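You operate a simulated robot arm through the tools that you are given. There is no shell and no other tool. Be economical: measure what you need, move in short steps, check, and stop when the job is done.

You are at the controls of a simulated two-armed robot. One attempt, no reset.

TASK
Put the flat green brush on top of the white filter. Take the teal-banded bottle on the cup table top and put it away on the middle shelf of the store rack. Take the cap off the small blue-banded bottle on the cup table top and lay it down there. Take the teal-banded sample cup on the cup table top and put it away on the sample table top. Close the lower right door of the tall cupboard. Take the seals carton on the lid table top and put it away on the fourth shelf from the bottom of the parts rack. Take the blue box from the top of the white-topped table and put it on the top of the doser cabinet. Any order will do. Set down upright: teal-banded bottle, seals carton, blue box.

Only the result counts: the job must be done as asked and must still hold three seconds after the hand-in. Knocking over, shifting, dropping, spilling or breaking anything else fails it. A push-on lid holds only when it is set on centred and level and pressed home; a screw cap is set on level and turned clockwise until tight.

THE ROBOT
Two 7-joint arms with two-finger parallel grippers on one trunk, on a base that drives. Base frame: it is fixed to the floor where the robot stands at the start and does not move with it; the origin is under the middle of the robot, x ahead of it, y to its left, z up. Readings come in mm, rad, newtons and seconds.
The left shoulder is at the start at [30, 119, 985], the right one opposite. With the tool pointing down near the work surface each hand reaches from about 280 to 680 mm from the robot's upright axis, wherever it stands, measured 20 degrees to its own side. Places, roughly: blue box [-2250, -750, 1000]; flat green brush (12x7x7 cm) [500, -100, 1000]; fourth shelf of the parts rack [-2700, -11000, 1300]; lower right door of the tall cupboard [0, 2500, 400]; middle shelf of the store rack [-3400, 6600, 1000]; sample table top [-3900, 4600, 800]; seals carton [-1000, 500, 1000]; small blue-banded bottle (7x7x19 cm) [-2100, 2300, 900]; teal-banded bottle (7x7x19 cm) [-2400, 2300, 900]; teal-banded sample cup (7x7x7 cm) [-1200, 2200, 900]; top of the doser cabinet [-3000, -3000, 1000]; white filter (18x26x4 cm) [1500, -5000, 900]. Payload 3.43 kg a hand.
Tool frame (each hand has its own): the origin (TCP) lies between the finger pads and is the grasp point; the fingertips stand 30 mm ahead of it; z points along the fingers, y is the line along which they close. The gripper opens to 94 mm. The fingers are 28 mm wide and 10 mm thick; the gripper's body (50 by 96 mm) begins 55 mm behind the TCP.
Orientation is that of the tool frame in the base frame, as a unit quaternion [x, y, z, w]. With the fingers straight down and closing along the base's y, the tool's x points along the base's -x, its y along +y and its z along -z.

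THE INTERFACE
- The arms move only by the tool move_arm. It takes "left_motion", "right_motion" or both (then of equal length, played together; a hand with none holds still); each is a list of rows, each a list of 7 numbers: the turn, a rotation vector about the tool's x, y, z in units of 180 degrees (1.0 is 180 degrees), then the shift along the tool's x, y, z in units of 250 mm (1.0 is 250 mm), then the gripper command, from -1 (fully open) to 1 (shut), values between in proportion. In form: [[rx, ry, rz, dx, dy, dz, fingers], ...]. A call has 1 to 10 rows; each row is the pose to reach, as a shift and turn from the pose commanded when the call began, along the tool's axes at that moment. A call with a number of a shift or a turn outside -1 to 1 is refused whole. Each row takes 0.2 s and may step no farther than 50 mm and 0.15 rad from the row before; otherwise, or with a gripper value out of range, the whole call is refused. Where a pose cannot be reached the arm comes as near as it can. A force on the tool above 40 N (or 10 N above the force at the start of the call, whichever is more), or a blocked arm, ends the call early, and 0.2 s more pass. The fingers move at their own pace (about 72 mm/s each) and stop on an object; they squeeze with about 30 N. The grip force told is the motor's: it shows also when the fingers shut on nothing. Time passes only in rows, and 0.2 s behind the last, so rows that repeat a pose let the fingers close. The reply holds the time, the measured pose of the TCP, the force on the tool along the base axes, the opening and the grip force, in the units named above and with some noise, with the torque about the TCP (base axes, N m) and any sound that the robot's microphone picked up.
- Cameras (640 x 400 px; columns grow to the right, rows downward): "scene" is now at [29.9, -36.3, 1699.6]; the picture's right is [-0.31, -0.95, 0.00], its down [-0.76, 0.24, -0.60] and it looks along [0.57, -0.18, -0.80] (base axes); focal length 285 px, centre (320, 200). "left" rides on the left gripper at [76, -14, -102] in its tool frame; the picture's right is [0.18, 0.98, 0.00], its down [-0.75, 0.14, -0.64] and it looks along [-0.63, 0.12, 0.77] (tool axes); focal length 243 px, centre (320, 200). "right" rides on the right gripper at [76, 14, -103] in its tool frame; the picture's right is [-0.18, 0.98, 0.00], its down [-0.75, -0.14, -0.64] and it looks along [-0.63, -0.12, 0.77] (tool axes); focal length 243 px, centre (320, 200). There is no depth. A picture from a camera that has moved, and an enlarged one, comes with that camera's place and axes in the base frame and with its lens. The place of the scene camera against the robot may be out by one fixed shift of up to 25 mm in any direction.
- snapshot(camera): a new picture of that camera. It takes no simulated time.
- lift_body(by): slides the trunk up (or, below 0, down) by that many mm; the arms and the scene camera ride with it, the base frame stays. It gives what a move gives, with no picture.
- roll_base(legs): drives the robot by 1 to 6 legs, each [ahead, turn to the left] in mm and rad, along the robot's own axes; the way and the turn of a leg run together, so that a leg with both is an arc; at most 1500 mm and 3.142 rad a leg. The arms and the cameras ride along, it lands a little off, and it stops where it bumps. It gives what a move gives.
- turn_head(pan, tilt): turns the head with the scene camera to pan (to the left, within 2.496 rad either way) and tilt (down, from -0.506 to 1.204), counted from straight ahead of the robot. It gives what a move gives.
- close_up(camera, box): a new picture of the part [left, top, right, bottom] of that camera's present view, enlarged. It takes no simulated time.
- sign_off(): hands the job in; it is judged then, once.

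Work in short steps. Places have to be worked out from the pictures, the camera data and where the tool is seen: move nearer, look again, correct. Check each grasp and each placing, and mend what went wrong. You have 186 turns and 154 pictures in all, those below and enlarged ones among them. Open the grippers and draw the arms clear of the work before you hand the job in, unless the task says otherwise; then end with one line.

The tools are called after "Request:" by a JSON object that holds its "name" and its "arguments". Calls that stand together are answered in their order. move_arm: Moves the arms, as the interface text tells. Its arguments: {"type":"object","properties":{"left_motion":{"type":"array","items":{"type":"array","items":{"type":"number"}}},"right_motion":{"type":"array","items":{"type":"array","items":{"type":"number"}}}},"required":[]} The other tools are called the same way: lift_body (by) slides the trunk up or down; roll_base (legs) drives the base; turn_head (pan, tilt) turns the head that bears the scene camera; snapshot (camera) takes a picture; close_up (camera, box) takes an enlarged picture of a part of a camera's view; sign_off () hands the job in.

At the start:

```text
time: 0.0
left_tcp_pos: [416.6, 104.6, 1205.6]
left_ee_rot: [0.0, 1.0, 0.001, 0.0]
left_force: [0.7, 0.1, -0.5]
left_torque: [-0.02, 0.03, -0.01]
left_opening: 94.0
left_grip_force: 0.0
right_tcp_pos: [331.9, -272.8, 1199.9]
right_ee_rot: [0.0, 1.0, 0.0, 0.001]
right_force: [-0.3, 0.1, 0.7]
right_torque: [0.0, -0.01, 0.01]
right_opening: 93.9
right_grip_force: 0.0
trunk travel left (down, up): [-250.0, 160.0]
robot x, y, heading: [0.1, 0.5, 0.001]
head pan, tilt: [-0.311, 0.925]
```

scene: 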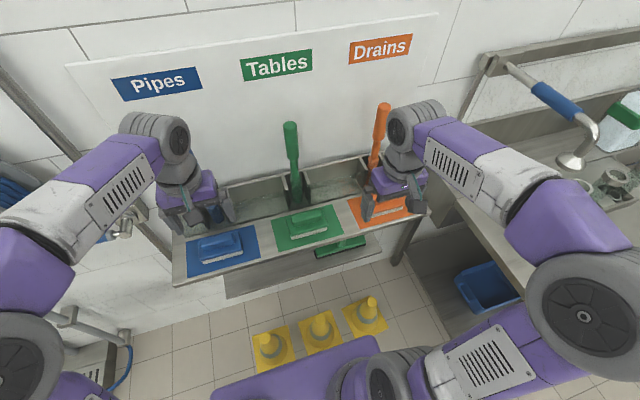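
right: 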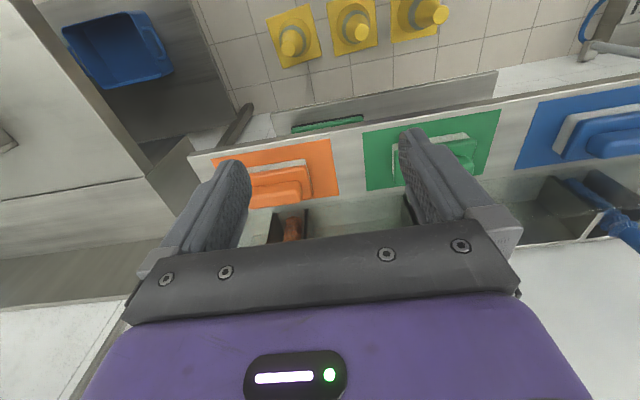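
left: 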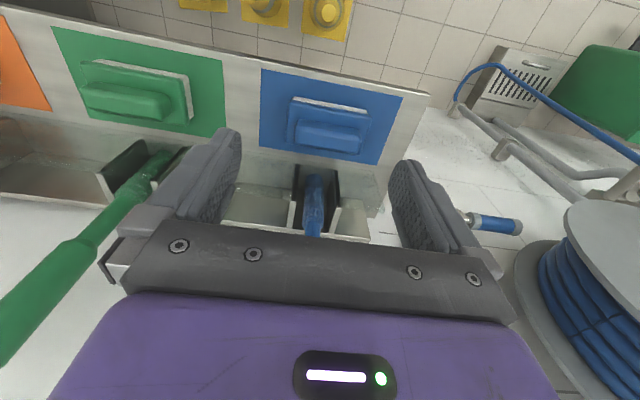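

I'll start with the green brush, which sits on the green card near [470,-130]. An enlarged scene view should show its shape and position.

Request:
{"name": "close_up", "arguments": {"camera": "scene", "box": [230, 170, 390, 270]}}

Request:
{"name": "close_up", "arguments": {"camera": "right", "box": [340, 80, 540, 205]}}

Request:
{"name": "close_up", "arguments": {"camera": "left", "box": [40, 20, 240, 145]}}

```text
4.00 times, centred on (310, 220) of scene
camera zoom: at [29.9, -36.3, 1699.6], right [-0.31, -0.95, 0.0], down [-0.76, 0.24, -0.6], along [0.57, -0.18, -0.8], focal length 1139 px, centre (360, 120)
```

zoom: 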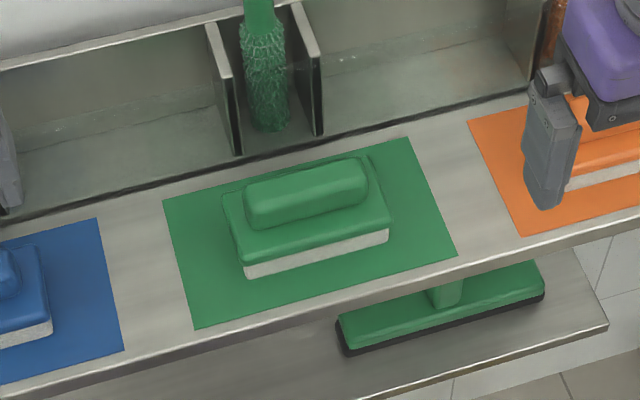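

```text
3.20 times, centred on (440, 142) of right
camera zoom: at [257.4, -256.4, 1302.0], right [0.18, 0.98, 0.0], down [0.75, -0.14, 0.64], along [0.63, -0.12, -0.77], focal length 776 px, centre (-64, 384)
```

zoom: 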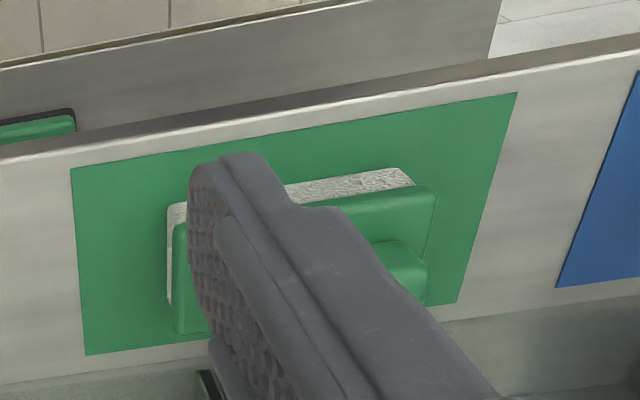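

```text
3.20 times, centred on (140, 82) of left
camera zoom: at [340.0, 90.1, 1308.3], right [-0.18, 0.98, 0.0], down [0.75, 0.14, 0.64], along [0.63, 0.12, -0.77], focal length 776 px, centre (896, 576)
```

zoom: 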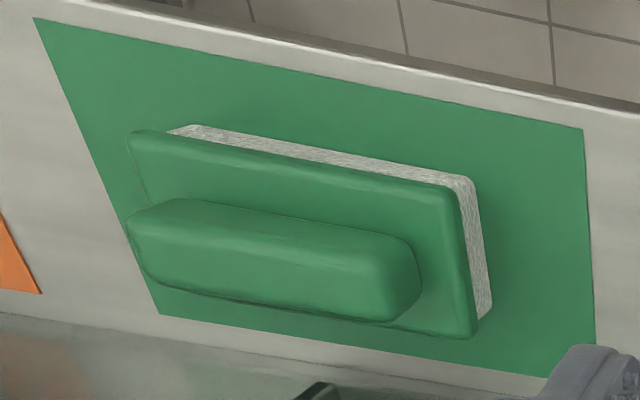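

Triangulating from both views, the handle is centred near [490,-141,~985] and runs along y, with the shelf at about z 930. I'll bring the right hand above it and turn it so the fingers close along x.

Request:
{"name": "move_arm", "arguments": {"right_motion": [[0, 0, 0.046, -0.063, 0.053, 0, -0.2], [0, 0, 0.092, -0.126, 0.106, 0, -0.2], [0, 0, 0.138, -0.19, 0.158, 0, -0.2], [0, 0, 0.184, -0.253, 0.211, 0, -0.2], [0, 0, 0.23, -0.316, 0.264, 0, -0.2], [0, 0, 0.276, -0.379, 0.317, 0, -0.2], [0, 0, 0.322, -0.442, 0.37, 0, -0.2], [0, 0, 0.368, -0.506, 0.422, 0.05, -0.2], [0, 0, 0.414, -0.569, 0.475, 0.1, -0.2], [0, 0, 0.46, -0.632, 0.528, 0.15, -0.2]]}}

```text
time: 2.2
left_tcp_pos: [415.8, 104.3, 1206.3]
left_ee_rot: [0.0, 1.0, 0.001, -0.001]
left_force: [-0.1, -0.1, 0.7]
left_torque: [-0.03, 0.02, -0.01]
left_opening: 94.1
left_grip_force: 0.0
right_tcp_pos: [491.2, -138.7, 1162.3]
right_ee_rot: [0.662, 0.749, 0.0, -0.001]
right_force: [-0.7, -1.1, -0.6]
right_torque: [0.0, 0.0, -0.01]
right_opening: 56.3
right_grip_force: 0.1
trunk travel left (down, up): [-250.0, 160.0]
robot x, y, heading: [1.8, 0.0, -0.003]
head pan, tilt: [-0.311, 0.925]
```

The turn worked. I'll finish the rotation, come down to about z 1080 and look with the wrist camera.

Request:
{"name": "move_arm", "arguments": {"right_motion": [[0, 0, 0.02, 0, 0, 0.16, -0.2], [0, 0, 0.04, 0, 0, 0.32, -0.2]]}}

Request:
{"name": "snapshot", "arguments": {"camera": "right"}}

Request:
{"name": "snapshot", "arguments": {"camera": "scene"}}

```text
time: 2.8
left_tcp_pos: [416.9, 105.1, 1206.0]
left_ee_rot: [0.0, 1.0, 0.0, 0.0]
left_force: [0.1, 0.5, 0.2]
left_torque: [-0.01, -0.03, 0.0]
left_opening: 94.1
left_grip_force: 0.0
right_tcp_pos: [492.3, -139.8, 1080.9]
right_ee_rot: [0.708, 0.706, 0.001, 0.0]
right_force: [0.2, 0.6, 1.1]
right_torque: [0.0, -0.01, 0.01]
right_opening: 56.4
right_grip_force: 0.0
trunk travel left (down, up): [-250.0, 160.0]
robot x, y, heading: [2.1, -0.7, 0.001]
head pan, tilt: [-0.311, 0.925]
```

```text
147 pictures are left
camera right: at [505.8, -62.4, 1183.7], right [0.98, -0.19, 0.0], down [-0.14, -0.75, 0.64], along [-0.12, -0.63, -0.77], focal length 243 px, centre (320, 200)
```

right: 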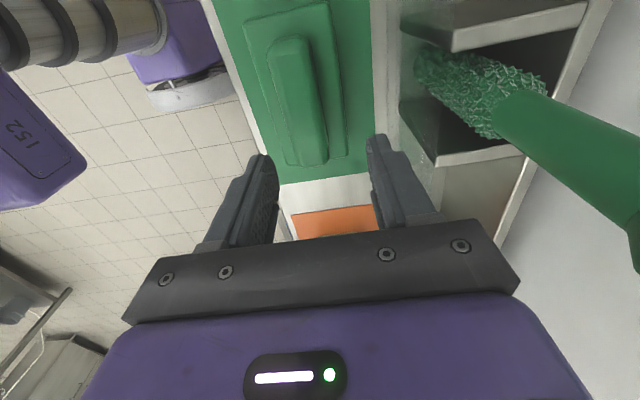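

```text
146 pictures are left
camera scene: at [30.1, -36.3, 1699.6], right [-0.31, -0.95, 0.0], down [-0.76, 0.24, -0.6], along [0.57, -0.18, -0.8], focal length 285 px, centre (320, 200)
```

scene: 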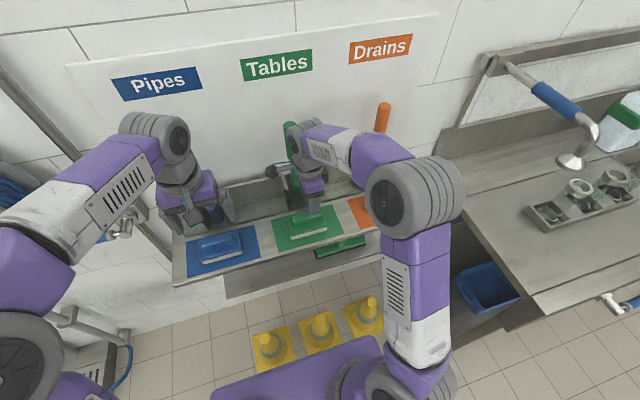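

The wrist view puts the handle nearer [475,-116,1005], so the scene camera is off by about 22 mm in y. I'll shift over it and check before going down.

Request:
{"name": "move_arm", "arguments": {"right_motion": [[0, 0, 0, 0.1, -0.068, 0.08, -0.2]]}}

Request:
{"name": "snapshot", "arguments": {"camera": "right"}}

```text
time: 3.2
left_tcp_pos: [417.5, 104.6, 1205.7]
left_ee_rot: [-0.001, 1.0, 0.0, 0.0]
left_force: [0.3, 0.1, -0.4]
left_torque: [-0.03, 0.02, -0.02]
left_opening: 94.0
left_grip_force: 0.0
right_tcp_pos: [473.9, -113.4, 1060.8]
right_ee_rot: [0.707, 0.708, 0.0, 0.0]
right_force: [-0.4, 1.0, 0.3]
right_torque: [-0.03, -0.01, 0.01]
right_opening: 56.3
right_grip_force: 0.0
trunk travel left (down, up): [-250.0, 160.0]
robot x, y, heading: [-3.4, -0.6, 0.005]
head pan, tilt: [-0.311, 0.925]
```

```text
145 pictures are left
camera right: at [488.7, -36.8, 1163.9], right [0.98, -0.18, 0.0], down [-0.14, -0.75, 0.64], along [-0.12, -0.63, -0.77], focal length 243 px, centre (320, 200)
```

right: 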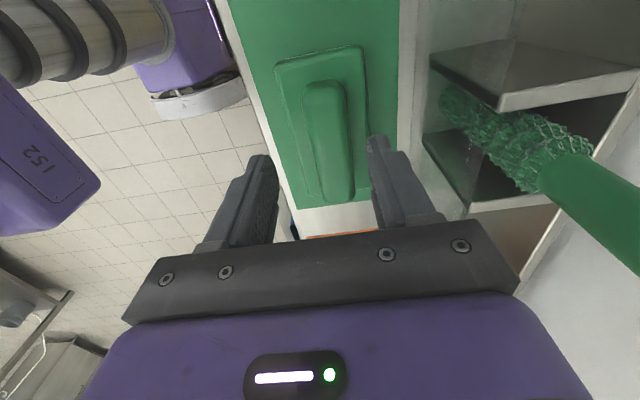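

The handle is now centred at about [479,-115]. I'll lower until the fingertips straddle it at TCP z≈1008 and look again.

Request:
{"name": "move_arm", "arguments": {"right_motion": [[0, 0, 0, -0.006, 0.02, 0.1, -0.2], [0, 0, 0, -0.006, 0.02, 0.2, -0.2]]}}

Request:
{"name": "close_up", "arguments": {"camera": "right", "box": [200, 60, 440, 260]}}

Request:
{"name": "close_up", "arguments": {"camera": "scene", "box": [230, 170, 390, 270]}}

```text
time: 3.8
left_tcp_pos: [413.0, 103.3, 1208.1]
left_ee_rot: [0.001, 1.0, 0.0, 0.002]
left_force: [-0.6, -0.5, -0.3]
left_torque: [0.02, -0.02, -0.04]
left_opening: 93.9
left_grip_force: 0.1
right_tcp_pos: [478.8, -114.6, 1015.6]
right_ee_rot: [0.707, 0.707, 0.004, 0.003]
right_force: [1.6, -1.6, 27.0]
right_torque: [-0.13, 0.62, 0.12]
right_opening: 55.9
right_grip_force: 0.0
trunk travel left (down, up): [-250.0, 160.0]
robot x, y, heading: [1.2, 0.5, -0.001]
head pan, tilt: [-0.311, 0.925]
```

```text
2.00 times, centred on (320, 160) of right
camera zoom: at [492.2, -38.8, 1118.9], right [0.98, -0.18, 0.01], down [-0.15, -0.76, 0.64], along [-0.11, -0.63, -0.77], focal length 485 px, centre (320, 280)
```

zoom: 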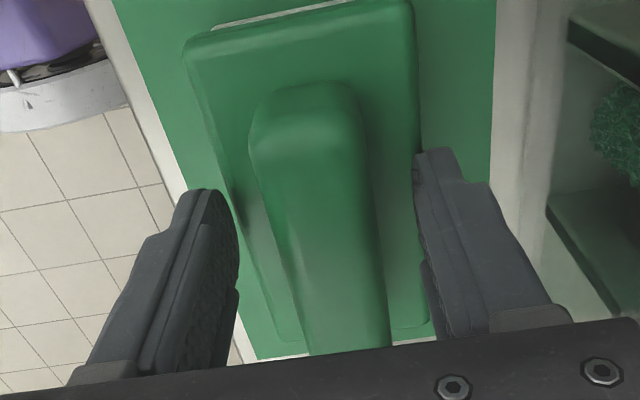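

```text
4.00 times, centred on (310, 220) of scene
camera zoom: at [25.7, -36.4, 1700.1], right [-0.31, -0.95, 0.0], down [-0.76, 0.24, -0.6], along [0.58, -0.18, -0.8], focal length 1139 px, centre (360, 120)
```

zoom: 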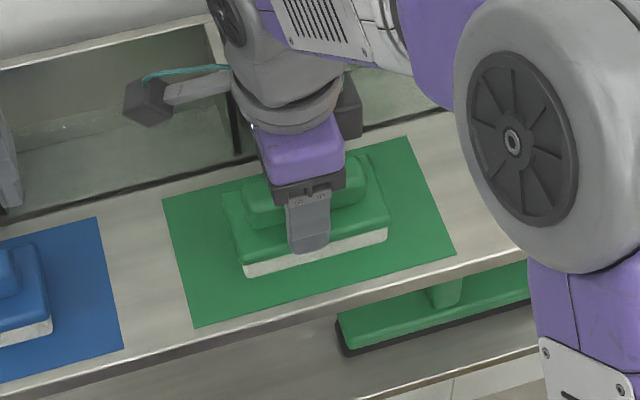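

The fingertips touched the brush body, so its top is at about z 986. I'll rise a few mm and close on the handle.

Request:
{"name": "move_arm", "arguments": {"right_motion": [[0, 0, 0, 0, 0, -0.032, -0.2], [0, 0, 0, 0, 0, -0.032, 1], [0, 0, 0, 0, 0, -0.032, 1], [0, 0, 0, 0, 0, -0.032, 1]]}}

```text
time: 4.8
left_tcp_pos: [416.9, 104.6, 1206.5]
left_ee_rot: [0.0, 1.0, 0.0, 0.0]
left_force: [-0.4, -1.0, -0.6]
left_torque: [-0.04, 0.02, -0.05]
left_opening: 93.7
left_grip_force: 0.0
right_tcp_pos: [479.4, -114.5, 1019.1]
right_ee_rot: [0.708, 0.707, 0.0, -0.001]
right_force: [0.2, 0.5, -0.5]
right_torque: [0.01, -0.01, -0.03]
right_opening: 32.0
right_grip_force: 29.5
trunk travel left (down, up): [-250.0, 160.0]
robot x, y, heading: [0.2, 0.6, -0.004]
head pan, tilt: [-0.311, 0.925]
```

It's gripped at 32 mm. I'll lift, check, and draw it back.

Request:
{"name": "move_arm", "arguments": {"right_motion": [[0, 0, 0, 0, 0, -0.16, 1], [0, 0, 0, 0, 0, -0.32, 1], [0, 0, 0, 0, 0, -0.5, 1], [0, 0, 0, -0.1, -0.1, -0.65, 1], [0, 0, 0, -0.2, -0.2, -0.7, 1], [0, 0, 0, -0.3, -0.35, -0.7, 1], [0, 0, 0, -0.4, -0.5, -0.7, 1]]}}

Request:
{"name": "snapshot", "arguments": {"camera": "scene"}}

Request:
{"name": "snapshot", "arguments": {"camera": "right"}}

```text
refused: row 4 steps farther than a row can; nothing moved
```

```text
142 pictures are left
camera scene: at [29.8, -36.4, 1699.6], right [-0.31, -0.95, 0.0], down [-0.76, 0.24, -0.6], along [0.57, -0.18, -0.8], focal length 285 px, centre (320, 200)
```

scene: 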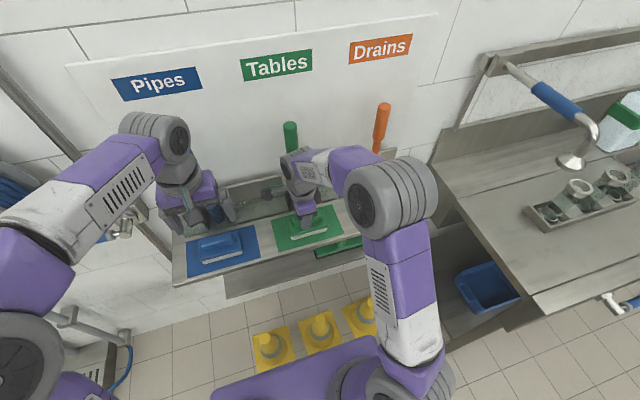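

```text
141 pictures are left
camera right: at [493.5, -38.8, 1122.2], right [0.98, -0.18, 0.0], down [-0.14, -0.75, 0.64], along [-0.12, -0.63, -0.77], focal length 243 px, centre (320, 200)
```

right: 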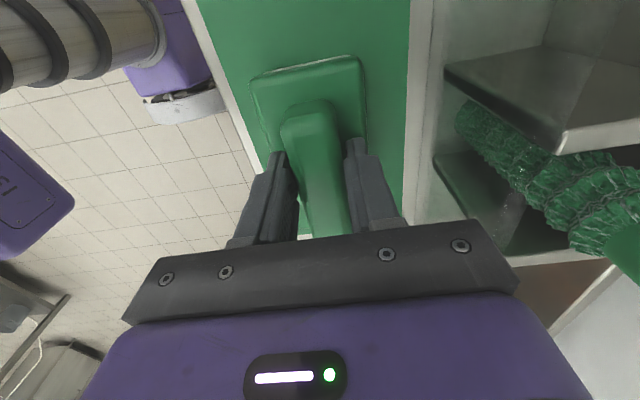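

One row was too long, so nothing moved. I'll send the lift again with smaller steps.

Request:
{"name": "move_arm", "arguments": {"right_motion": [[0, 0, 0, 0, 0, -0.16, 1], [0, 0, 0, 0, 0, -0.32, 1], [0, 0, 0, 0, 0, -0.48, 1], [0, 0, 0, -0.08, -0.1, -0.6, 1], [0, 0, 0, -0.16, -0.2, -0.7, 1], [0, 0, 0, -0.24, -0.35, -0.7, 1], [0, 0, 0, -0.32, -0.5, -0.7, 1], [0, 0, 0, -0.4, -0.66, -0.7, 1]]}}

```text
time: 6.6
left_tcp_pos: [415.1, 104.1, 1206.3]
left_ee_rot: [-0.001, 1.0, 0.0, 0.001]
left_force: [-0.5, 0.0, 0.0]
left_torque: [0.01, -0.02, 0.01]
left_opening: 93.8
left_grip_force: 0.2
right_tcp_pos: [311.9, -216.1, 1194.6]
right_ee_rot: [0.707, 0.708, 0.0, 0.0]
right_force: [-0.5, 0.0, -1.6]
right_torque: [0.01, -0.01, 0.01]
right_opening: 32.1
right_grip_force: 30.1
trunk travel left (down, up): [-250.0, 160.0]
robot x, y, heading: [-0.6, 5.0, -0.001]
head pan, tilt: [-0.311, 0.925]
```

The brush is held at 32 mm. Now I'll look back-left to find the lid table and the carton.

Request:
{"name": "turn_head", "arguments": {"pan": 2.4, "tilt": 0.45}}

Request:
{"name": "snapshot", "arguments": {"camera": "scene"}}

Request:
{"name": "turn_head", "arguments": {"pan": -2.2, "tilt": 0.45}}

Request:
{"name": "snapshot", "arguments": {"camera": "scene"}}

```text
time: 9.0
left_tcp_pos: [415.7, 105.0, 1205.1]
left_ee_rot: [0.0, 1.0, 0.0, 0.0]
left_force: [-0.2, 0.7, -0.8]
left_torque: [0.01, 0.03, -0.04]
left_opening: 93.8
left_grip_force: 0.0
right_tcp_pos: [314.0, -215.9, 1195.2]
right_ee_rot: [0.708, 0.707, 0.0, 0.0]
right_force: [0.1, 0.5, -1.9]
right_torque: [-0.01, 0.02, 0.02]
right_opening: 32.0
right_grip_force: 30.2
trunk travel left (down, up): [-250.0, 160.0]
robot x, y, heading: [4.3, 1.5, 0.003]
head pan, tilt: [2.4, 0.45]
```

```text
140 pictures are left
camera scene: at [-108.3, 48.4, 1739.8], right [0.68, 0.74, 0.0], down [0.32, -0.29, -0.9], along [-0.66, 0.61, -0.44], focal length 285 px, centre (320, 200)
```

scene: 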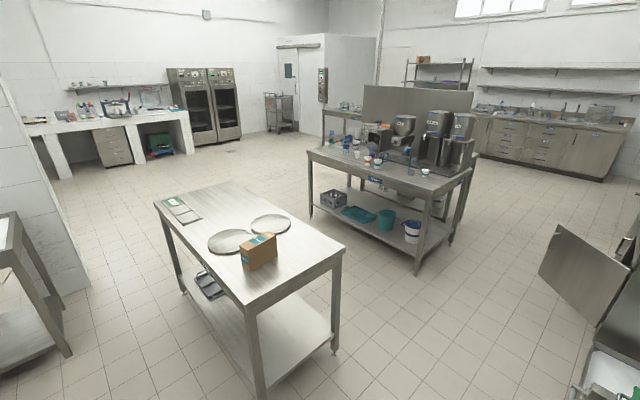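

```text
time: 12.7
left_tcp_pos: [416.4, 104.7, 1205.3]
left_ee_rot: [-0.001, 1.0, 0.0, 0.0]
left_force: [-0.2, 0.4, -0.7]
left_torque: [0.04, 0.0, 0.0]
left_opening: 93.9
left_grip_force: 0.1
right_tcp_pos: [313.1, -215.8, 1194.8]
right_ee_rot: [0.707, 0.707, 0.0, 0.0]
right_force: [-0.5, -0.4, -2.0]
right_torque: [0.03, 0.01, -0.01]
right_opening: 31.9
right_grip_force: 30.4
trunk travel left (down, up): [-250.0, 160.0]
robot x, y, heading: [-2.4, -0.8, 0.002]
head pan, tilt: [-2.201, 0.45]
```

```text
139 pictures are left
camera scene: at [-94.7, -88.1, 1739.8], right [-0.81, 0.59, 0.0], down [0.26, 0.35, -0.9], along [-0.53, -0.73, -0.44], focal length 285 px, centre (320, 200)
```

scene: 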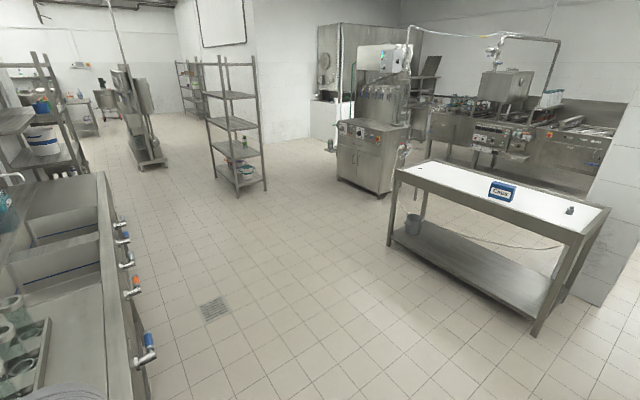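

The lid table spans roughly x -2100..-870 and y 390..935, with the carton near [-1100,580]. I'll reverse and turn left to face the carton with the left arm.

Request:
{"name": "roll_base", "arguments": {"legs": [[-910, 0], [0, 1.5708]]}}

Request:
{"name": "turn_head", "arguments": {"pan": 0.2, "tilt": 0.9}}

Request:
{"name": "snapshot", "arguments": {"camera": "scene"}}

Request:
{"name": "snapshot", "arguments": {"camera": "left"}}

```text
time: 21.3
left_tcp_pos: [-1013.5, 417.5, 1205.9]
left_ee_rot: [-0.706, 0.709, 0.0, 0.0]
left_force: [0.6, 0.6, 0.4]
left_torque: [0.03, -0.02, 0.0]
left_opening: 94.1
left_grip_force: 0.0
right_tcp_pos: [-692.1, 313.4, 1195.1]
right_ee_rot: [0.003, 1.0, 0.0, 0.0]
right_force: [-0.8, -0.4, -0.5]
right_torque: [-0.01, 0.0, -0.02]
right_opening: 32.1
right_grip_force: 29.5
trunk travel left (down, up): [-250.0, 160.0]
robot x, y, heading: [-913.1, -3.1, 1.566]
head pan, tilt: [-2.201, 0.45]
```

```text
time: 23.5
left_tcp_pos: [-1012.8, 417.5, 1206.6]
left_ee_rot: [-0.705, 0.709, 0.0, 0.0]
left_force: [-0.4, 0.0, -0.6]
left_torque: [-0.02, 0.01, 0.01]
left_opening: 94.0
left_grip_force: 0.1
right_tcp_pos: [-692.8, 314.6, 1193.5]
right_ee_rot: [0.002, 1.0, 0.001, 0.0]
right_force: [-0.6, -0.3, -1.3]
right_torque: [-0.01, 0.02, 0.01]
right_opening: 32.2
right_grip_force: 30.3
trunk travel left (down, up): [-250.0, 160.0]
robot x, y, heading: [-910.2, 0.3, 1.566]
head pan, tilt: [0.201, 0.901]
```

```text
138 pictures are left
camera scene: at [-935.8, 31.4, 1701.4], right [0.98, 0.19, 0.0], down [0.15, -0.77, -0.62], along [-0.12, 0.61, -0.78], focal length 285 px, centre (320, 200)
```

scene: 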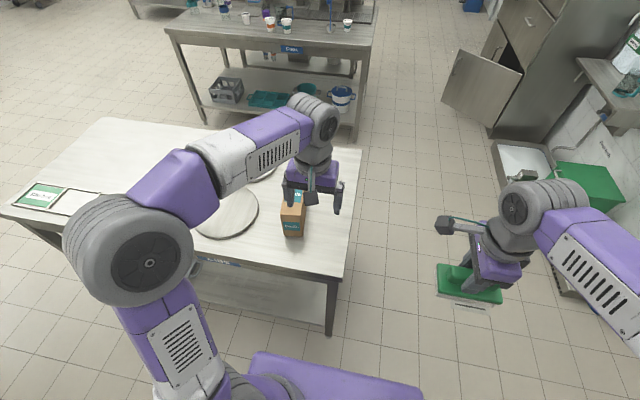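

```text
137 pictures are left
camera left: at [-999.3, 341.8, 1308.2], right [-0.98, -0.18, 0.0], down [-0.14, 0.75, 0.64], along [-0.12, 0.63, -0.77], focal length 243 px, centre (320, 200)
```

left: 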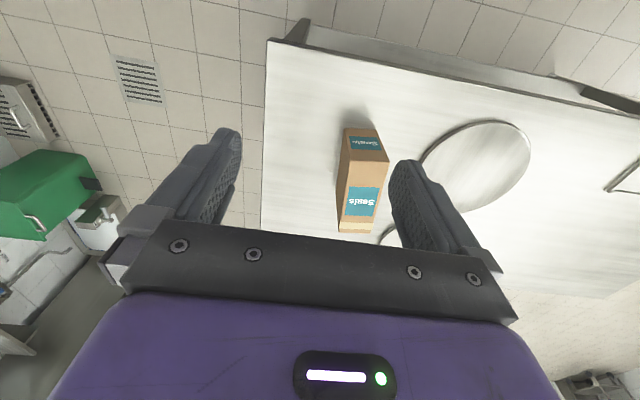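

The carton stands near the near edge of the table. I'll zoom in to get its faces.

Request:
{"name": "close_up", "arguments": {"camera": "left", "box": [300, 100, 460, 260]}}

Request:
{"name": "close_up", "arguments": {"camera": "scene", "box": [240, 170, 370, 260]}}

```text
2.50 times, centred on (380, 180) of left
camera zoom: at [-999.3, 341.8, 1308.2], right [-0.98, -0.18, 0.0], down [-0.14, 0.75, 0.64], along [-0.12, 0.63, -0.77], focal length 606 px, centre (170, 250)
```

zoom: 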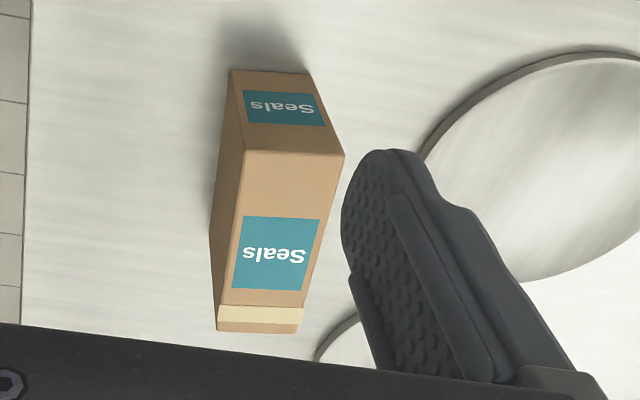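

```text
4.44 times, centred on (305, 215) of scene
camera zoom: at [-935.8, 31.4, 1701.4], right [0.98, 0.19, 0.0], down [0.15, -0.77, -0.62], along [-0.12, 0.61, -0.78], focal length 1266 px, centre (387, 133)
```

zoom: 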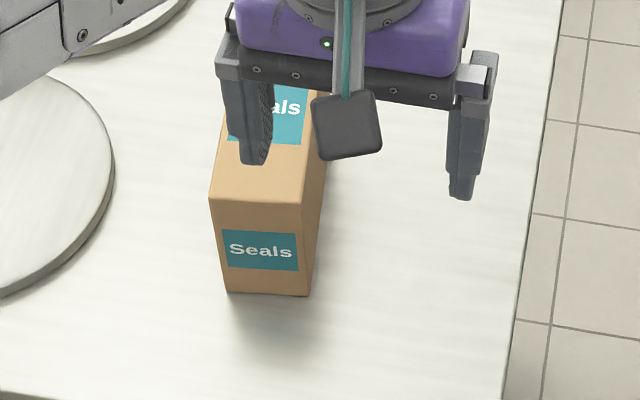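

The carton looks about 60 x 155 x 117 mm and slightly yawed. It has to go onto a shelf, so I'll grip it from the front with the hand tilted 60°, starting by pitching the left hand and moving it in front.

Request:
{"name": "move_arm", "arguments": {"left_motion": [[0, -0.042, 0, 0.009, 0.036, 0.063, -1], [0, -0.083, 0, 0.018, 0.072, 0.126, -1], [0, -0.125, 0, 0.026, 0.108, 0.189, -1], [0, -0.167, 0, 0.035, 0.144, 0.252, -1], [0, -0.208, 0, 0.044, 0.18, 0.315, -1], [0, -0.25, 0, 0.053, 0.216, 0.378, -1], [0, -0.292, 0, 0.061, 0.252, 0.441, -1], [0, -0.3333, 0, 0.07, 0.288, 0.504, -1]]}}

Request:
{"name": "snapshot", "arguments": {"camera": "left"}}

```text
time: 25.3
left_tcp_pos: [-1085.2, 448.6, 1093.1]
left_ee_rot: [-0.612, 0.614, 0.352, 0.353]
left_force: [0.3, -0.3, 0.7]
left_torque: [-0.04, 0.01, 0.02]
left_opening: 94.1
left_grip_force: 0.0
left hand out of reach, approached as far as the arm can: row 7, 8
right_tcp_pos: [-693.6, 315.4, 1193.2]
right_ee_rot: [0.003, 1.0, -0.001, 0.0]
right_force: [0.9, 0.0, -2.1]
right_torque: [-0.02, 0.02, 0.0]
right_opening: 32.1
right_grip_force: 30.0
trunk travel left (down, up): [-250.0, 160.0]
robot x, y, heading: [-909.1, -1.1, 1.566]
head pan, tilt: [0.201, 0.901]
```

```text
134 pictures are left
camera left: at [-1071.9, 321.6, 1078.7], right [-0.98, -0.09, -0.16], down [-0.14, -0.18, 0.97], along [-0.11, 0.98, 0.16], focal length 243 px, centre (320, 200)
```

left: 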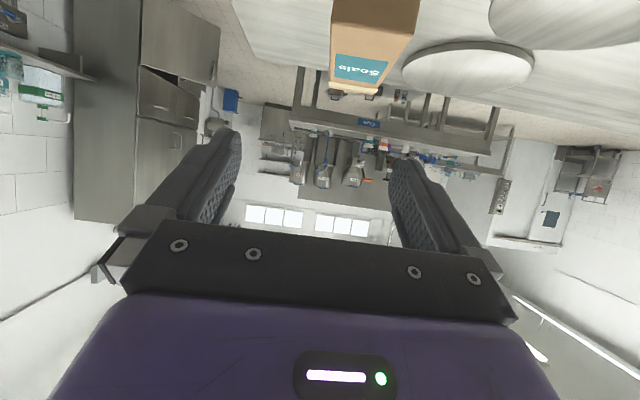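

The hand is pitched 60°. I'll zoom on the carton from this second viewpoint to fix its height.

Request:
{"name": "close_up", "arguments": {"camera": "left", "box": [310, 0, 470, 100]}}

```text
4.00 times, centred on (390, 50) of left
camera zoom: at [-1071.9, 321.6, 1078.7], right [-0.98, -0.09, -0.16], down [-0.14, -0.18, 0.97], along [-0.11, 0.98, 0.16], focal length 970 px, centre (40, 800)
```

zoom: 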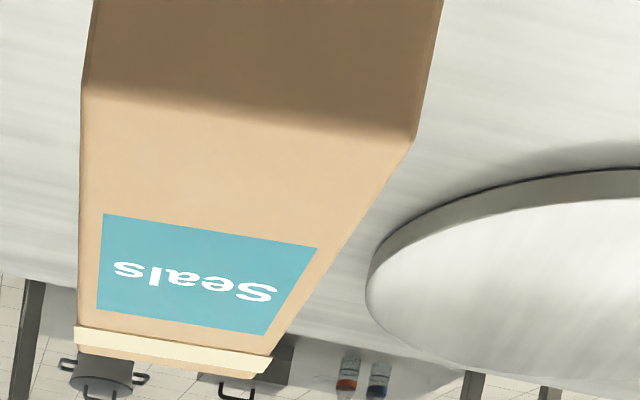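

Triangulated: the top near edge is centred at (-1113, 522, 975), yaw is about +8°, the height about 121 mm and the table z≈854. Next is the pre-grasp pose in front of it, with the yaw applied.

Request:
{"name": "move_arm", "arguments": {"left_motion": [[-0.0094, 0, -0.0054, 0.083, 0.02, 0.072, -1], [-0.0188, 0, -0.0108, 0.166, 0.041, 0.144, -1], [-0.028, 0, -0.0162, 0.25, 0.061, 0.216, -1], [-0.0375, 0, -0.0216, 0.333, 0.082, 0.288, -1]]}}

```text
time: 26.3
left_tcp_pos: [-1106.0, 470.4, 984.6]
left_ee_rot: [0.652, -0.57, -0.376, -0.329]
left_force: [0.7, -0.5, 0.1]
left_torque: [0.0, -0.03, -0.01]
left_opening: 93.8
left_grip_force: 0.0
right_tcp_pos: [-693.6, 314.3, 1194.8]
right_ee_rot: [0.003, 1.0, 0.0, 0.0]
right_force: [0.1, -0.3, -0.8]
right_torque: [0.01, 0.03, -0.01]
right_opening: 32.0
right_grip_force: 29.9
trunk travel left (down, up): [-250.0, 160.0]
robot x, y, heading: [-910.8, 0.3, 1.568]
head pan, tilt: [0.201, 0.901]
```

It's at the pre-grasp. I'll look before advancing.

Request:
{"name": "snapshot", "arguments": {"camera": "left"}}

```text
132 pictures are left
camera left: at [-1075.7, 345.6, 970.8], right [-0.96, -0.22, -0.16], down [-0.12, -0.2, 0.97], along [-0.25, 0.96, 0.16], focal length 243 px, centre (320, 200)
```

left: 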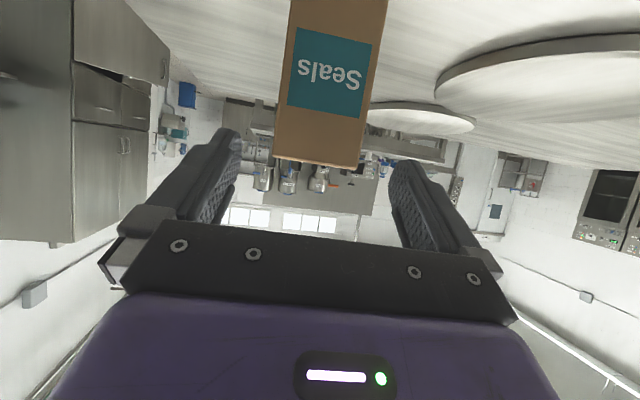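

It's centred between the fingers. I'll advance 100 mm along the tool axis and close.

Request:
{"name": "move_arm", "arguments": {"left_motion": [[0, 0, 0, 0, 0, 0.14, -1], [0, 0, 0, 0, 0, 0.28, -1], [0, 0, 0, 0, 0, 0.4, -1], [0, 0, 0, 0, 0, 0.4, 1], [0, 0, 0, 0, 0, 0.4, 1], [0, 0, 0, 0, 0, 0.4, 1]]}}

```text
time: 27.7
left_tcp_pos: [-1116.7, 554.8, 934.9]
left_ee_rot: [0.652, -0.571, -0.376, -0.329]
left_force: [-0.5, 0.3, -0.3]
left_torque: [-0.19, -0.03, 0.01]
left_opening: 70.3
left_grip_force: 29.9
right_tcp_pos: [-693.3, 314.9, 1193.7]
right_ee_rot: [0.002, 1.0, 0.0, 0.0]
right_force: [-1.0, 0.0, -1.4]
right_torque: [0.04, 0.01, -0.01]
right_opening: 31.6
right_grip_force: 30.0
trunk travel left (down, up): [-250.0, 160.0]
robot x, y, heading: [-911.0, 2.6, 1.569]
head pan, tilt: [0.201, 0.901]
```

It's gripped at 70 mm. I'll lift 120 mm straight up and check.

Request:
{"name": "move_arm", "arguments": {"left_motion": [[0, 0, 0, -0.07, 0, -0.04, 1], [0, 0, 0, -0.14, 0, -0.08, 1], [0, 0, 0, -0.28, 0, -0.16, 1], [0, 0, 0, -0.416, 0, -0.24, 1]]}}

Request:
{"name": "snapshot", "arguments": {"camera": "scene"}}

```text
time: 28.7
left_tcp_pos: [-1117.1, 554.6, 1055.5]
left_ee_rot: [0.652, -0.571, -0.375, -0.328]
left_force: [-0.5, 0.4, -2.8]
left_torque: [-0.17, -0.02, 0.02]
left_opening: 70.2
left_grip_force: 29.9
right_tcp_pos: [-693.1, 314.5, 1194.6]
right_ee_rot: [0.002, 1.0, 0.0, 0.0]
right_force: [-0.4, -0.1, -1.6]
right_torque: [0.02, 0.02, 0.0]
right_opening: 31.9
right_grip_force: 29.7
trunk travel left (down, up): [-250.0, 160.0]
robot x, y, heading: [-912.5, -0.4, 1.568]
head pan, tilt: [0.201, 0.901]
```

```text
131 pictures are left
camera scene: at [-935.5, 31.1, 1701.4], right [0.98, 0.19, 0.0], down [0.15, -0.77, -0.62], along [-0.12, 0.61, -0.78], focal length 285 px, centre (320, 200)
```

scene: 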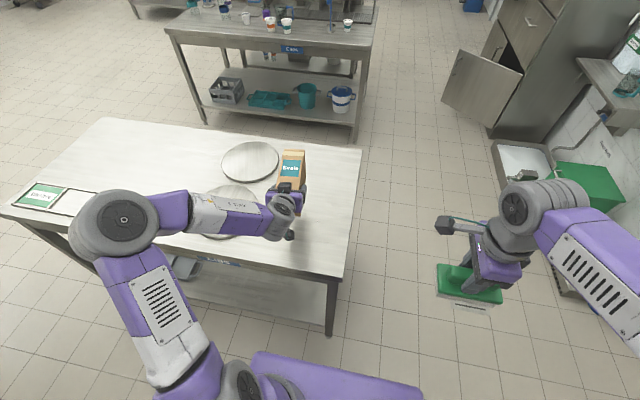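

The carton is held securely. I'll retract it a little, then drive south down the aisle to around (-600,-3500).

Request:
{"name": "move_arm", "arguments": {"left_motion": [[0, 0, 0, 0.007, 0, -0.12, 1], [0, 0, 0, 0.014, 0, -0.24, 1], [0, 0, 0, 0.02, 0, -0.357, 1]]}}

Request:
{"name": "roll_base", "arguments": {"legs": [[0, -1.5], [0, -1.553], [1500, 0], [1500, 0], [500, 0]]}}

Request:
{"name": "turn_head", "arguments": {"pan": 0.7, "tilt": 0.35}}

Request:
{"name": "snapshot", "arguments": {"camera": "scene"}}

```text
time: 29.5
left_tcp_pos: [-1106.4, 473.2, 1095.8]
left_ee_rot: [0.651, -0.571, -0.377, -0.33]
left_force: [0.8, -0.7, -3.0]
left_torque: [-0.16, -0.01, -0.01]
left_opening: 70.2
left_grip_force: 30.2
right_tcp_pos: [-692.4, 312.6, 1195.0]
right_ee_rot: [0.002, 1.0, 0.0, 0.001]
right_force: [0.5, 0.2, -2.1]
right_torque: [0.03, 0.01, -0.02]
right_opening: 31.9
right_grip_force: 30.3
trunk travel left (down, up): [-250.0, 160.0]
robot x, y, heading: [-911.4, 3.0, 1.567]
head pan, tilt: [0.201, 0.901]
```

```text
time: 54.0
left_tcp_pos: [-488.1, -3952.3, 1096.2]
left_ee_rot: [0.551, 0.669, -0.317, 0.386]
left_force: [0.1, 0.0, -2.9]
left_torque: [0.19, 0.04, 0.0]
left_opening: 70.3
left_grip_force: 30.6
right_tcp_pos: [-911.0, -3816.6, 1195.6]
right_ee_rot: [1.0, 0.027, 0.0, 0.001]
right_force: [-0.7, 0.3, -1.8]
right_torque: [0.02, -0.01, 0.01]
right_opening: 32.1
right_grip_force: 29.7
trunk travel left (down, up): [-250.0, 160.0]
robot x, y, heading: [-715.9, -3492.9, -1.512]
head pan, tilt: [0.201, 0.901]
```

```text
time: 55.0
left_tcp_pos: [-488.4, -3951.4, 1095.9]
left_ee_rot: [0.551, 0.668, -0.318, 0.386]
left_force: [-0.7, -0.1, -3.4]
left_torque: [0.21, 0.02, 0.01]
left_opening: 70.0
left_grip_force: 30.3
right_tcp_pos: [-910.5, -3815.6, 1194.3]
right_ee_rot: [1.0, 0.028, 0.001, 0.0]
right_force: [-0.3, -0.1, -0.9]
right_torque: [-0.03, -0.03, 0.0]
right_opening: 32.0
right_grip_force: 29.5
trunk travel left (down, up): [-250.0, 160.0]
robot x, y, heading: [-711.7, -3489.6, -1.518]
head pan, tilt: [0.7, 0.351]
```

```text
130 pictures are left
camera scene: at [-662.0, -3542.4, 1748.9], right [-0.73, -0.69, 0.0], down [-0.24, 0.25, -0.94], along [0.64, -0.68, -0.34], focal length 285 px, centre (320, 200)
```

scene: 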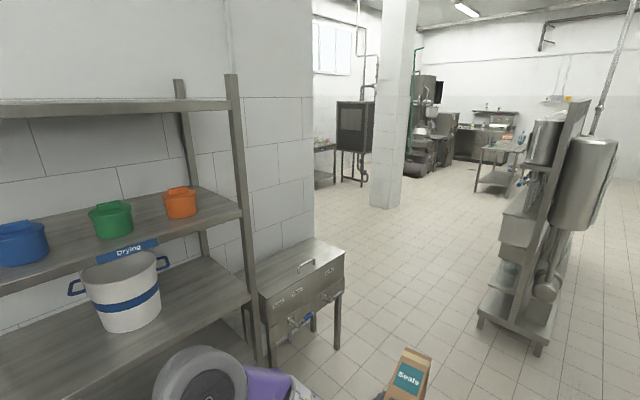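

The filter lies behind the wall corner ahead and to the left. I'll drive on to about (-270,-4920) and look east.

Request:
{"name": "roll_base", "arguments": {"legs": [[0, 0.244], [1500, 0]]}}

Request:
{"name": "turn_head", "arguments": {"pan": 1.1, "tilt": 0.35}}

Request:
{"name": "snapshot", "arguments": {"camera": "scene"}}

```text
time: 63.2
left_tcp_pos: [54.2, -5322.1, 1095.4]
left_ee_rot: [0.468, 0.73, -0.269, 0.42]
left_force: [-0.2, -0.4, -3.2]
left_torque: [0.16, 0.08, -0.02]
left_opening: 70.2
left_grip_force: 29.9
right_tcp_pos: [-387.7, -5291.2, 1194.8]
right_ee_rot: [0.989, 0.147, 0.0, 0.0]
right_force: [-0.3, 0.2, -1.2]
right_torque: [0.01, 0.02, 0.03]
right_opening: 32.2
right_grip_force: 30.6
trunk travel left (down, up): [-250.0, 160.0]
robot x, y, heading: [-273.5, -4927.5, -1.276]
head pan, tilt: [0.7, 0.351]
```

```text
time: 64.1
left_tcp_pos: [55.4, -5322.9, 1096.0]
left_ee_rot: [0.467, 0.729, -0.27, 0.421]
left_force: [0.3, 0.3, -3.2]
left_torque: [0.16, 0.06, 0.03]
left_opening: 70.1
left_grip_force: 29.9
right_tcp_pos: [-387.2, -5291.3, 1195.8]
right_ee_rot: [0.989, 0.148, 0.0, 0.0]
right_force: [-0.4, 0.0, -1.8]
right_torque: [0.01, 0.01, -0.01]
right_opening: 31.9
right_grip_force: 29.9
trunk travel left (down, up): [-250.0, 160.0]
robot x, y, heading: [-271.4, -4926.0, -1.276]
head pan, tilt: [1.1, 0.351]
```

```text
129 pictures are left
camera scene: at [-200.3, -4929.3, 1748.9], right [-0.18, -0.98, 0.0], down [-0.34, 0.06, -0.94], along [0.92, -0.16, -0.34], focal length 285 px, centre (320, 200)
```

scene: 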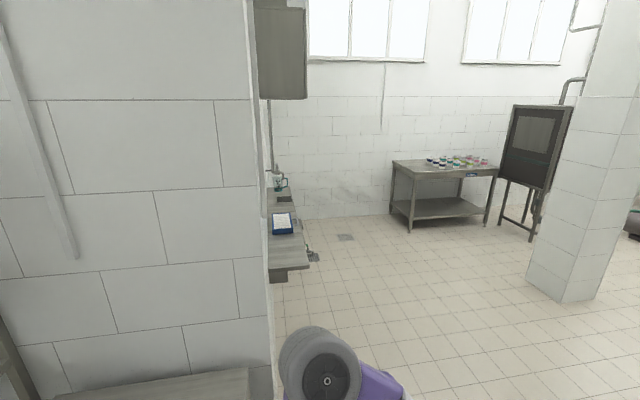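

The filter is on a counter against the north wall near (1690,-4980), with the counter front at y≈-5105. I'll go around the corner to (1500,-5550).

Request:
{"name": "roll_base", "arguments": {"legs": [[450, 0], [0, 1.159], [1500, 0], [151, 0]]}}

Request:
{"name": "turn_head", "arguments": {"pan": 1.3, "tilt": 0.7}}

Request:
{"name": "snapshot", "arguments": {"camera": "scene"}}

```text
time: 77.8
left_tcp_pos: [1992.6, -5396.5, 1095.8]
left_ee_rot: [-0.011, 0.867, 0.006, 0.498]
left_force: [1.2, -0.4, -3.3]
left_torque: [-0.02, 0.18, -0.01]
left_opening: 70.2
left_grip_force: 29.9
right_tcp_pos: [1788.1, -5791.5, 1193.7]
right_ee_rot: [0.746, 0.666, 0.0, 0.0]
right_force: [0.5, -0.7, -1.5]
right_torque: [0.04, 0.04, -0.03]
right_opening: 32.0
right_grip_force: 29.4
trunk travel left (down, up): [-250.0, 160.0]
robot x, y, heading: [1498.6, -5540.9, -0.111]
head pan, tilt: [1.1, 0.351]
```

```text
time: 78.6
left_tcp_pos: [1990.4, -5397.3, 1096.3]
left_ee_rot: [-0.01, 0.866, 0.006, 0.5]
left_force: [-0.5, 0.3, -3.3]
left_torque: [-0.03, 0.17, -0.01]
left_opening: 70.1
left_grip_force: 30.0
right_tcp_pos: [1787.0, -5791.5, 1195.0]
right_ee_rot: [0.745, 0.667, 0.001, 0.0]
right_force: [0.1, 0.0, -1.2]
right_torque: [0.03, 0.0, 0.01]
right_opening: 32.1
right_grip_force: 30.2
trunk travel left (down, up): [-250.0, 160.0]
robot x, y, heading: [1501.8, -5543.7, -0.114]
head pan, tilt: [1.3, 0.7]
```

```text
128 pictures are left
camera scene: at [1490.4, -5473.3, 1717.6], right [0.93, -0.37, 0.0], down [-0.24, -0.6, -0.77], along [0.29, 0.71, -0.64], focal length 285 px, centre (320, 200)
```

scene: 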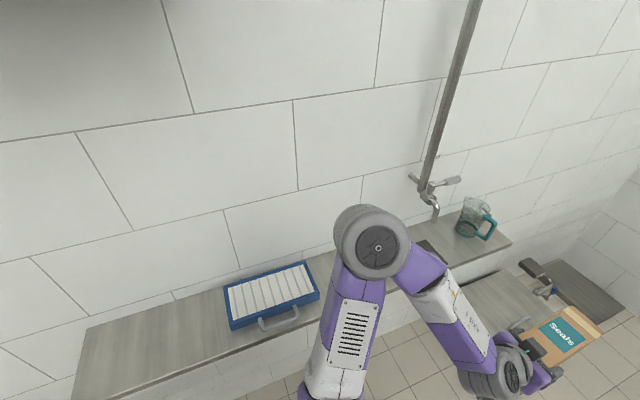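

The filter is a white pleated panel in a blue frame, near (1530,-4990) with its top around z 965. I'll set up so the right hand faces it.

Request:
{"name": "roll_base", "arguments": {"legs": [[0, 0.314], [-165, 0], [0, 1.371]]}}

Request:
{"name": "turn_head", "arguments": {"pan": -0.3, "tilt": 0.9}}

Request:
{"name": "snapshot", "arguments": {"camera": "scene"}}

Request:
{"name": "snapshot", "arguments": {"camera": "right"}}

```text
time: 84.4
left_tcp_pos: [1142.7, -5101.3, 1095.3]
left_ee_rot: [0.651, -0.572, -0.375, -0.329]
left_force: [0.1, -0.3, -2.9]
left_torque: [-0.18, 0.0, 0.01]
left_opening: 70.4
left_grip_force: 30.0
right_tcp_pos: [1556.0, -5262.8, 1194.1]
right_ee_rot: [0.003, 1.0, 0.0, 0.0]
right_force: [0.1, -0.8, -1.7]
right_torque: [-0.01, 0.0, -0.04]
right_opening: 31.9
right_grip_force: 29.8
trunk travel left (down, up): [-250.0, 160.0]
robot x, y, heading: [1338.7, -5571.3, 1.564]
head pan, tilt: [1.3, 0.7]
```

```text
time: 86.1
left_tcp_pos: [1143.0, -5099.7, 1095.1]
left_ee_rot: [0.651, -0.572, -0.375, -0.33]
left_force: [0.2, -0.4, -3.5]
left_torque: [-0.18, -0.02, 0.0]
left_opening: 70.3
left_grip_force: 30.3
right_tcp_pos: [1553.9, -5263.3, 1194.7]
right_ee_rot: [0.003, 1.0, 0.001, 0.0]
right_force: [0.2, -0.6, -1.6]
right_torque: [0.0, 0.01, -0.02]
right_opening: 31.9
right_grip_force: 29.8
trunk travel left (down, up): [-250.0, 160.0]
robot x, y, heading: [1338.2, -5572.7, 1.562]
head pan, tilt: [-0.3, 0.901]
```

```text
127 pictures are left
camera scene: at [1349.8, -5546.1, 1701.4], right [0.95, -0.3, 0.0], down [-0.24, -0.75, -0.62], along [0.19, 0.59, -0.78], focal length 285 px, centre (320, 200)
```

scene: 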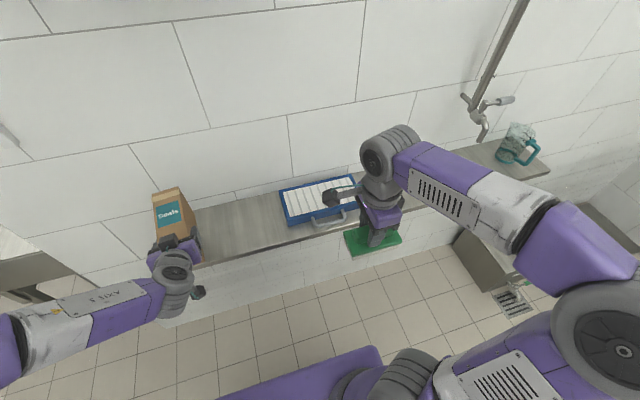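

```text
126 pictures are left
camera right: at [1479.8, -5247.1, 1297.2], right [0.19, 0.98, 0.0], down [0.75, -0.15, 0.64], along [0.63, -0.12, -0.77], focal length 243 px, centre (320, 200)
```

right: 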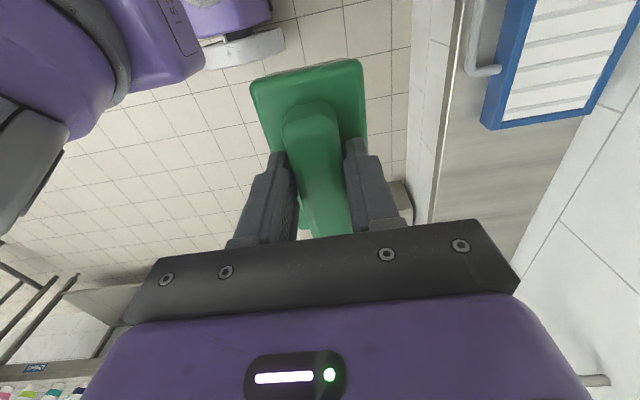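

The frame centre is about (1550,-4950) at z≈930–960, with the brush's long axis parallel to the filter's. I'll creep 50 mm nearer, then reach over and look with the right camera.

Request:
{"name": "roll_base", "arguments": {"legs": [[50, 0]]}}

Request:
{"name": "move_arm", "arguments": {"right_motion": [[0, 0, 0, 0, 0.17, 0, 1], [0, 0, 0, 0, 0.34, 0, 1], [0, 0, 0, 0, 0.51, 0.05, 1], [0, 0, 0, 0, 0.68, 0.1, 1], [0, 0, 0, 0, 0.8, 0.16, 1]]}}

Request:
{"name": "snapshot", "arguments": {"camera": "right"}}

```text
time: 87.0
left_tcp_pos: [1142.5, -5050.4, 1095.6]
left_ee_rot: [0.651, -0.572, -0.376, -0.329]
left_force: [0.1, 0.2, -3.5]
left_torque: [-0.19, 0.0, 0.02]
left_opening: 70.2
left_grip_force: 30.1
right_tcp_pos: [1555.4, -5211.5, 1194.6]
right_ee_rot: [0.003, 1.0, 0.0, -0.001]
right_force: [0.3, -0.7, -2.4]
right_torque: [-0.04, 0.03, 0.0]
right_opening: 32.0
right_grip_force: 30.0
trunk travel left (down, up): [-250.0, 160.0]
robot x, y, heading: [1337.8, -5525.3, 1.569]
head pan, tilt: [-0.3, 0.901]
```

```text
time: 88.2
left_tcp_pos: [1142.1, -5051.0, 1095.6]
left_ee_rot: [0.651, -0.571, -0.375, -0.329]
left_force: [-0.2, -0.3, -3.4]
left_torque: [-0.17, -0.01, 0.05]
left_opening: 70.2
left_grip_force: 30.2
right_tcp_pos: [1557.2, -5012.0, 1153.5]
right_ee_rot: [0.002, 1.0, 0.0, 0.0]
right_force: [-0.1, -0.4, -1.1]
right_torque: [-0.02, 0.0, 0.03]
right_opening: 32.2
right_grip_force: 30.1
trunk travel left (down, up): [-250.0, 160.0]
robot x, y, heading: [1337.1, -5525.0, 1.564]
head pan, tilt: [-0.3, 0.901]
```

```text
125 pictures are left
camera right: at [1481.3, -4996.4, 1256.7], right [0.19, 0.98, 0.0], down [0.75, -0.15, 0.64], along [0.63, -0.12, -0.77], focal length 243 px, centre (320, 200)
```

right: 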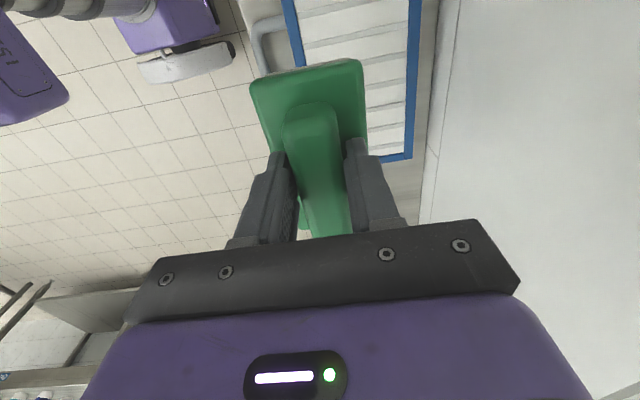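

The filter top is at z≈964 and its centre about (1547,-4971). I'll align and descend to TCP z≈1062.

Request:
{"name": "move_arm", "arguments": {"right_motion": [[0, 0, 0, 0.04, 0.15, 0.0, 1], [0, 0, 0, 0.04, 0.168, 0.15, 1], [0, 0, 0, 0.04, 0.168, 0.3, 1], [0, 0, 0, 0.04, 0.168, 0.365, 1]]}}

Request:
{"name": "close_up", "arguments": {"camera": "scene", "box": [260, 140, 420, 240]}}

Request:
{"name": "snapshot", "arguments": {"camera": "right"}}

```text
time: 89.2
left_tcp_pos: [1142.4, -5050.5, 1096.1]
left_ee_rot: [0.651, -0.572, -0.375, -0.33]
left_force: [-0.2, 0.9, -3.3]
left_torque: [-0.15, -0.03, 0.0]
left_opening: 70.4
left_grip_force: 30.7
right_tcp_pos: [1547.4, -4970.8, 1063.1]
right_ee_rot: [0.003, 1.0, 0.0, -0.001]
right_force: [0.6, -0.1, -1.2]
right_torque: [-0.01, 0.02, -0.01]
right_opening: 32.0
right_grip_force: 30.2
trunk travel left (down, up): [-250.0, 160.0]
robot x, y, heading: [1335.3, -5526.0, 1.566]
head pan, tilt: [-0.3, 0.901]
```

```text
4.00 times, centred on (340, 190) of scene
camera zoom: at [1350.3, -5496.7, 1701.4], right [0.95, -0.3, 0.0], down [-0.24, -0.75, -0.62], along [0.19, 0.59, -0.78], focal length 1139 px, centre (240, 240)
```

zoom: 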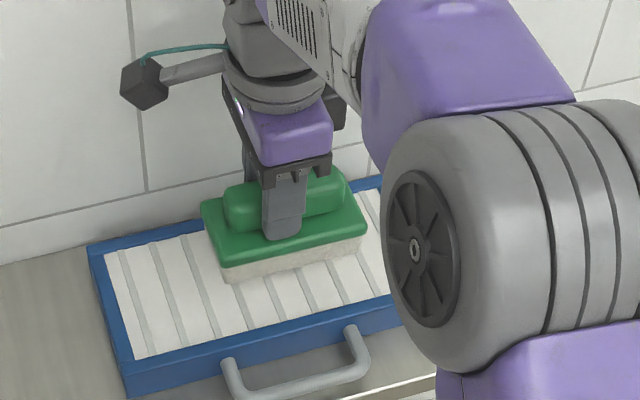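

```text
123 pictures are left
camera right: at [1472.4, -4955.6, 1165.6], right [0.19, 0.98, 0.0], down [0.75, -0.15, 0.64], along [0.63, -0.12, -0.77], focal length 243 px, centre (320, 200)
```

right: 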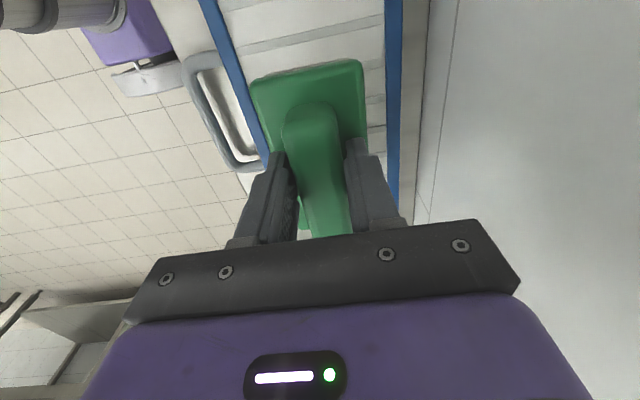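

It's well centred over the pleats. I'll descend gently until contact.

Request:
{"name": "move_arm", "arguments": {"right_motion": [[0, 0, 0, 0, 0, 0.02, 1], [0, 0, 0, 0, 0, 0.04, 1], [0, 0, 0, 0, 0, 0.056, 1], [0, 0, 0, 0, 0, 0.068, 1]]}}

```text
time: 90.2
left_tcp_pos: [1141.9, -5051.9, 1095.7]
left_ee_rot: [0.651, -0.572, -0.376, -0.329]
left_force: [-0.2, 0.4, -2.4]
left_torque: [-0.13, -0.02, 0.02]
left_opening: 70.4
left_grip_force: 30.4
right_tcp_pos: [1547.8, -4971.1, 1047.1]
right_ee_rot: [0.003, 1.0, 0.0, 0.0]
right_force: [0.2, 0.4, -1.1]
right_torque: [0.01, 0.04, 0.0]
right_opening: 32.0
right_grip_force: 29.8
trunk travel left (down, up): [-250.0, 160.0]
robot x, y, heading: [1336.7, -5524.2, 1.566]
head pan, tilt: [-0.3, 0.901]
```

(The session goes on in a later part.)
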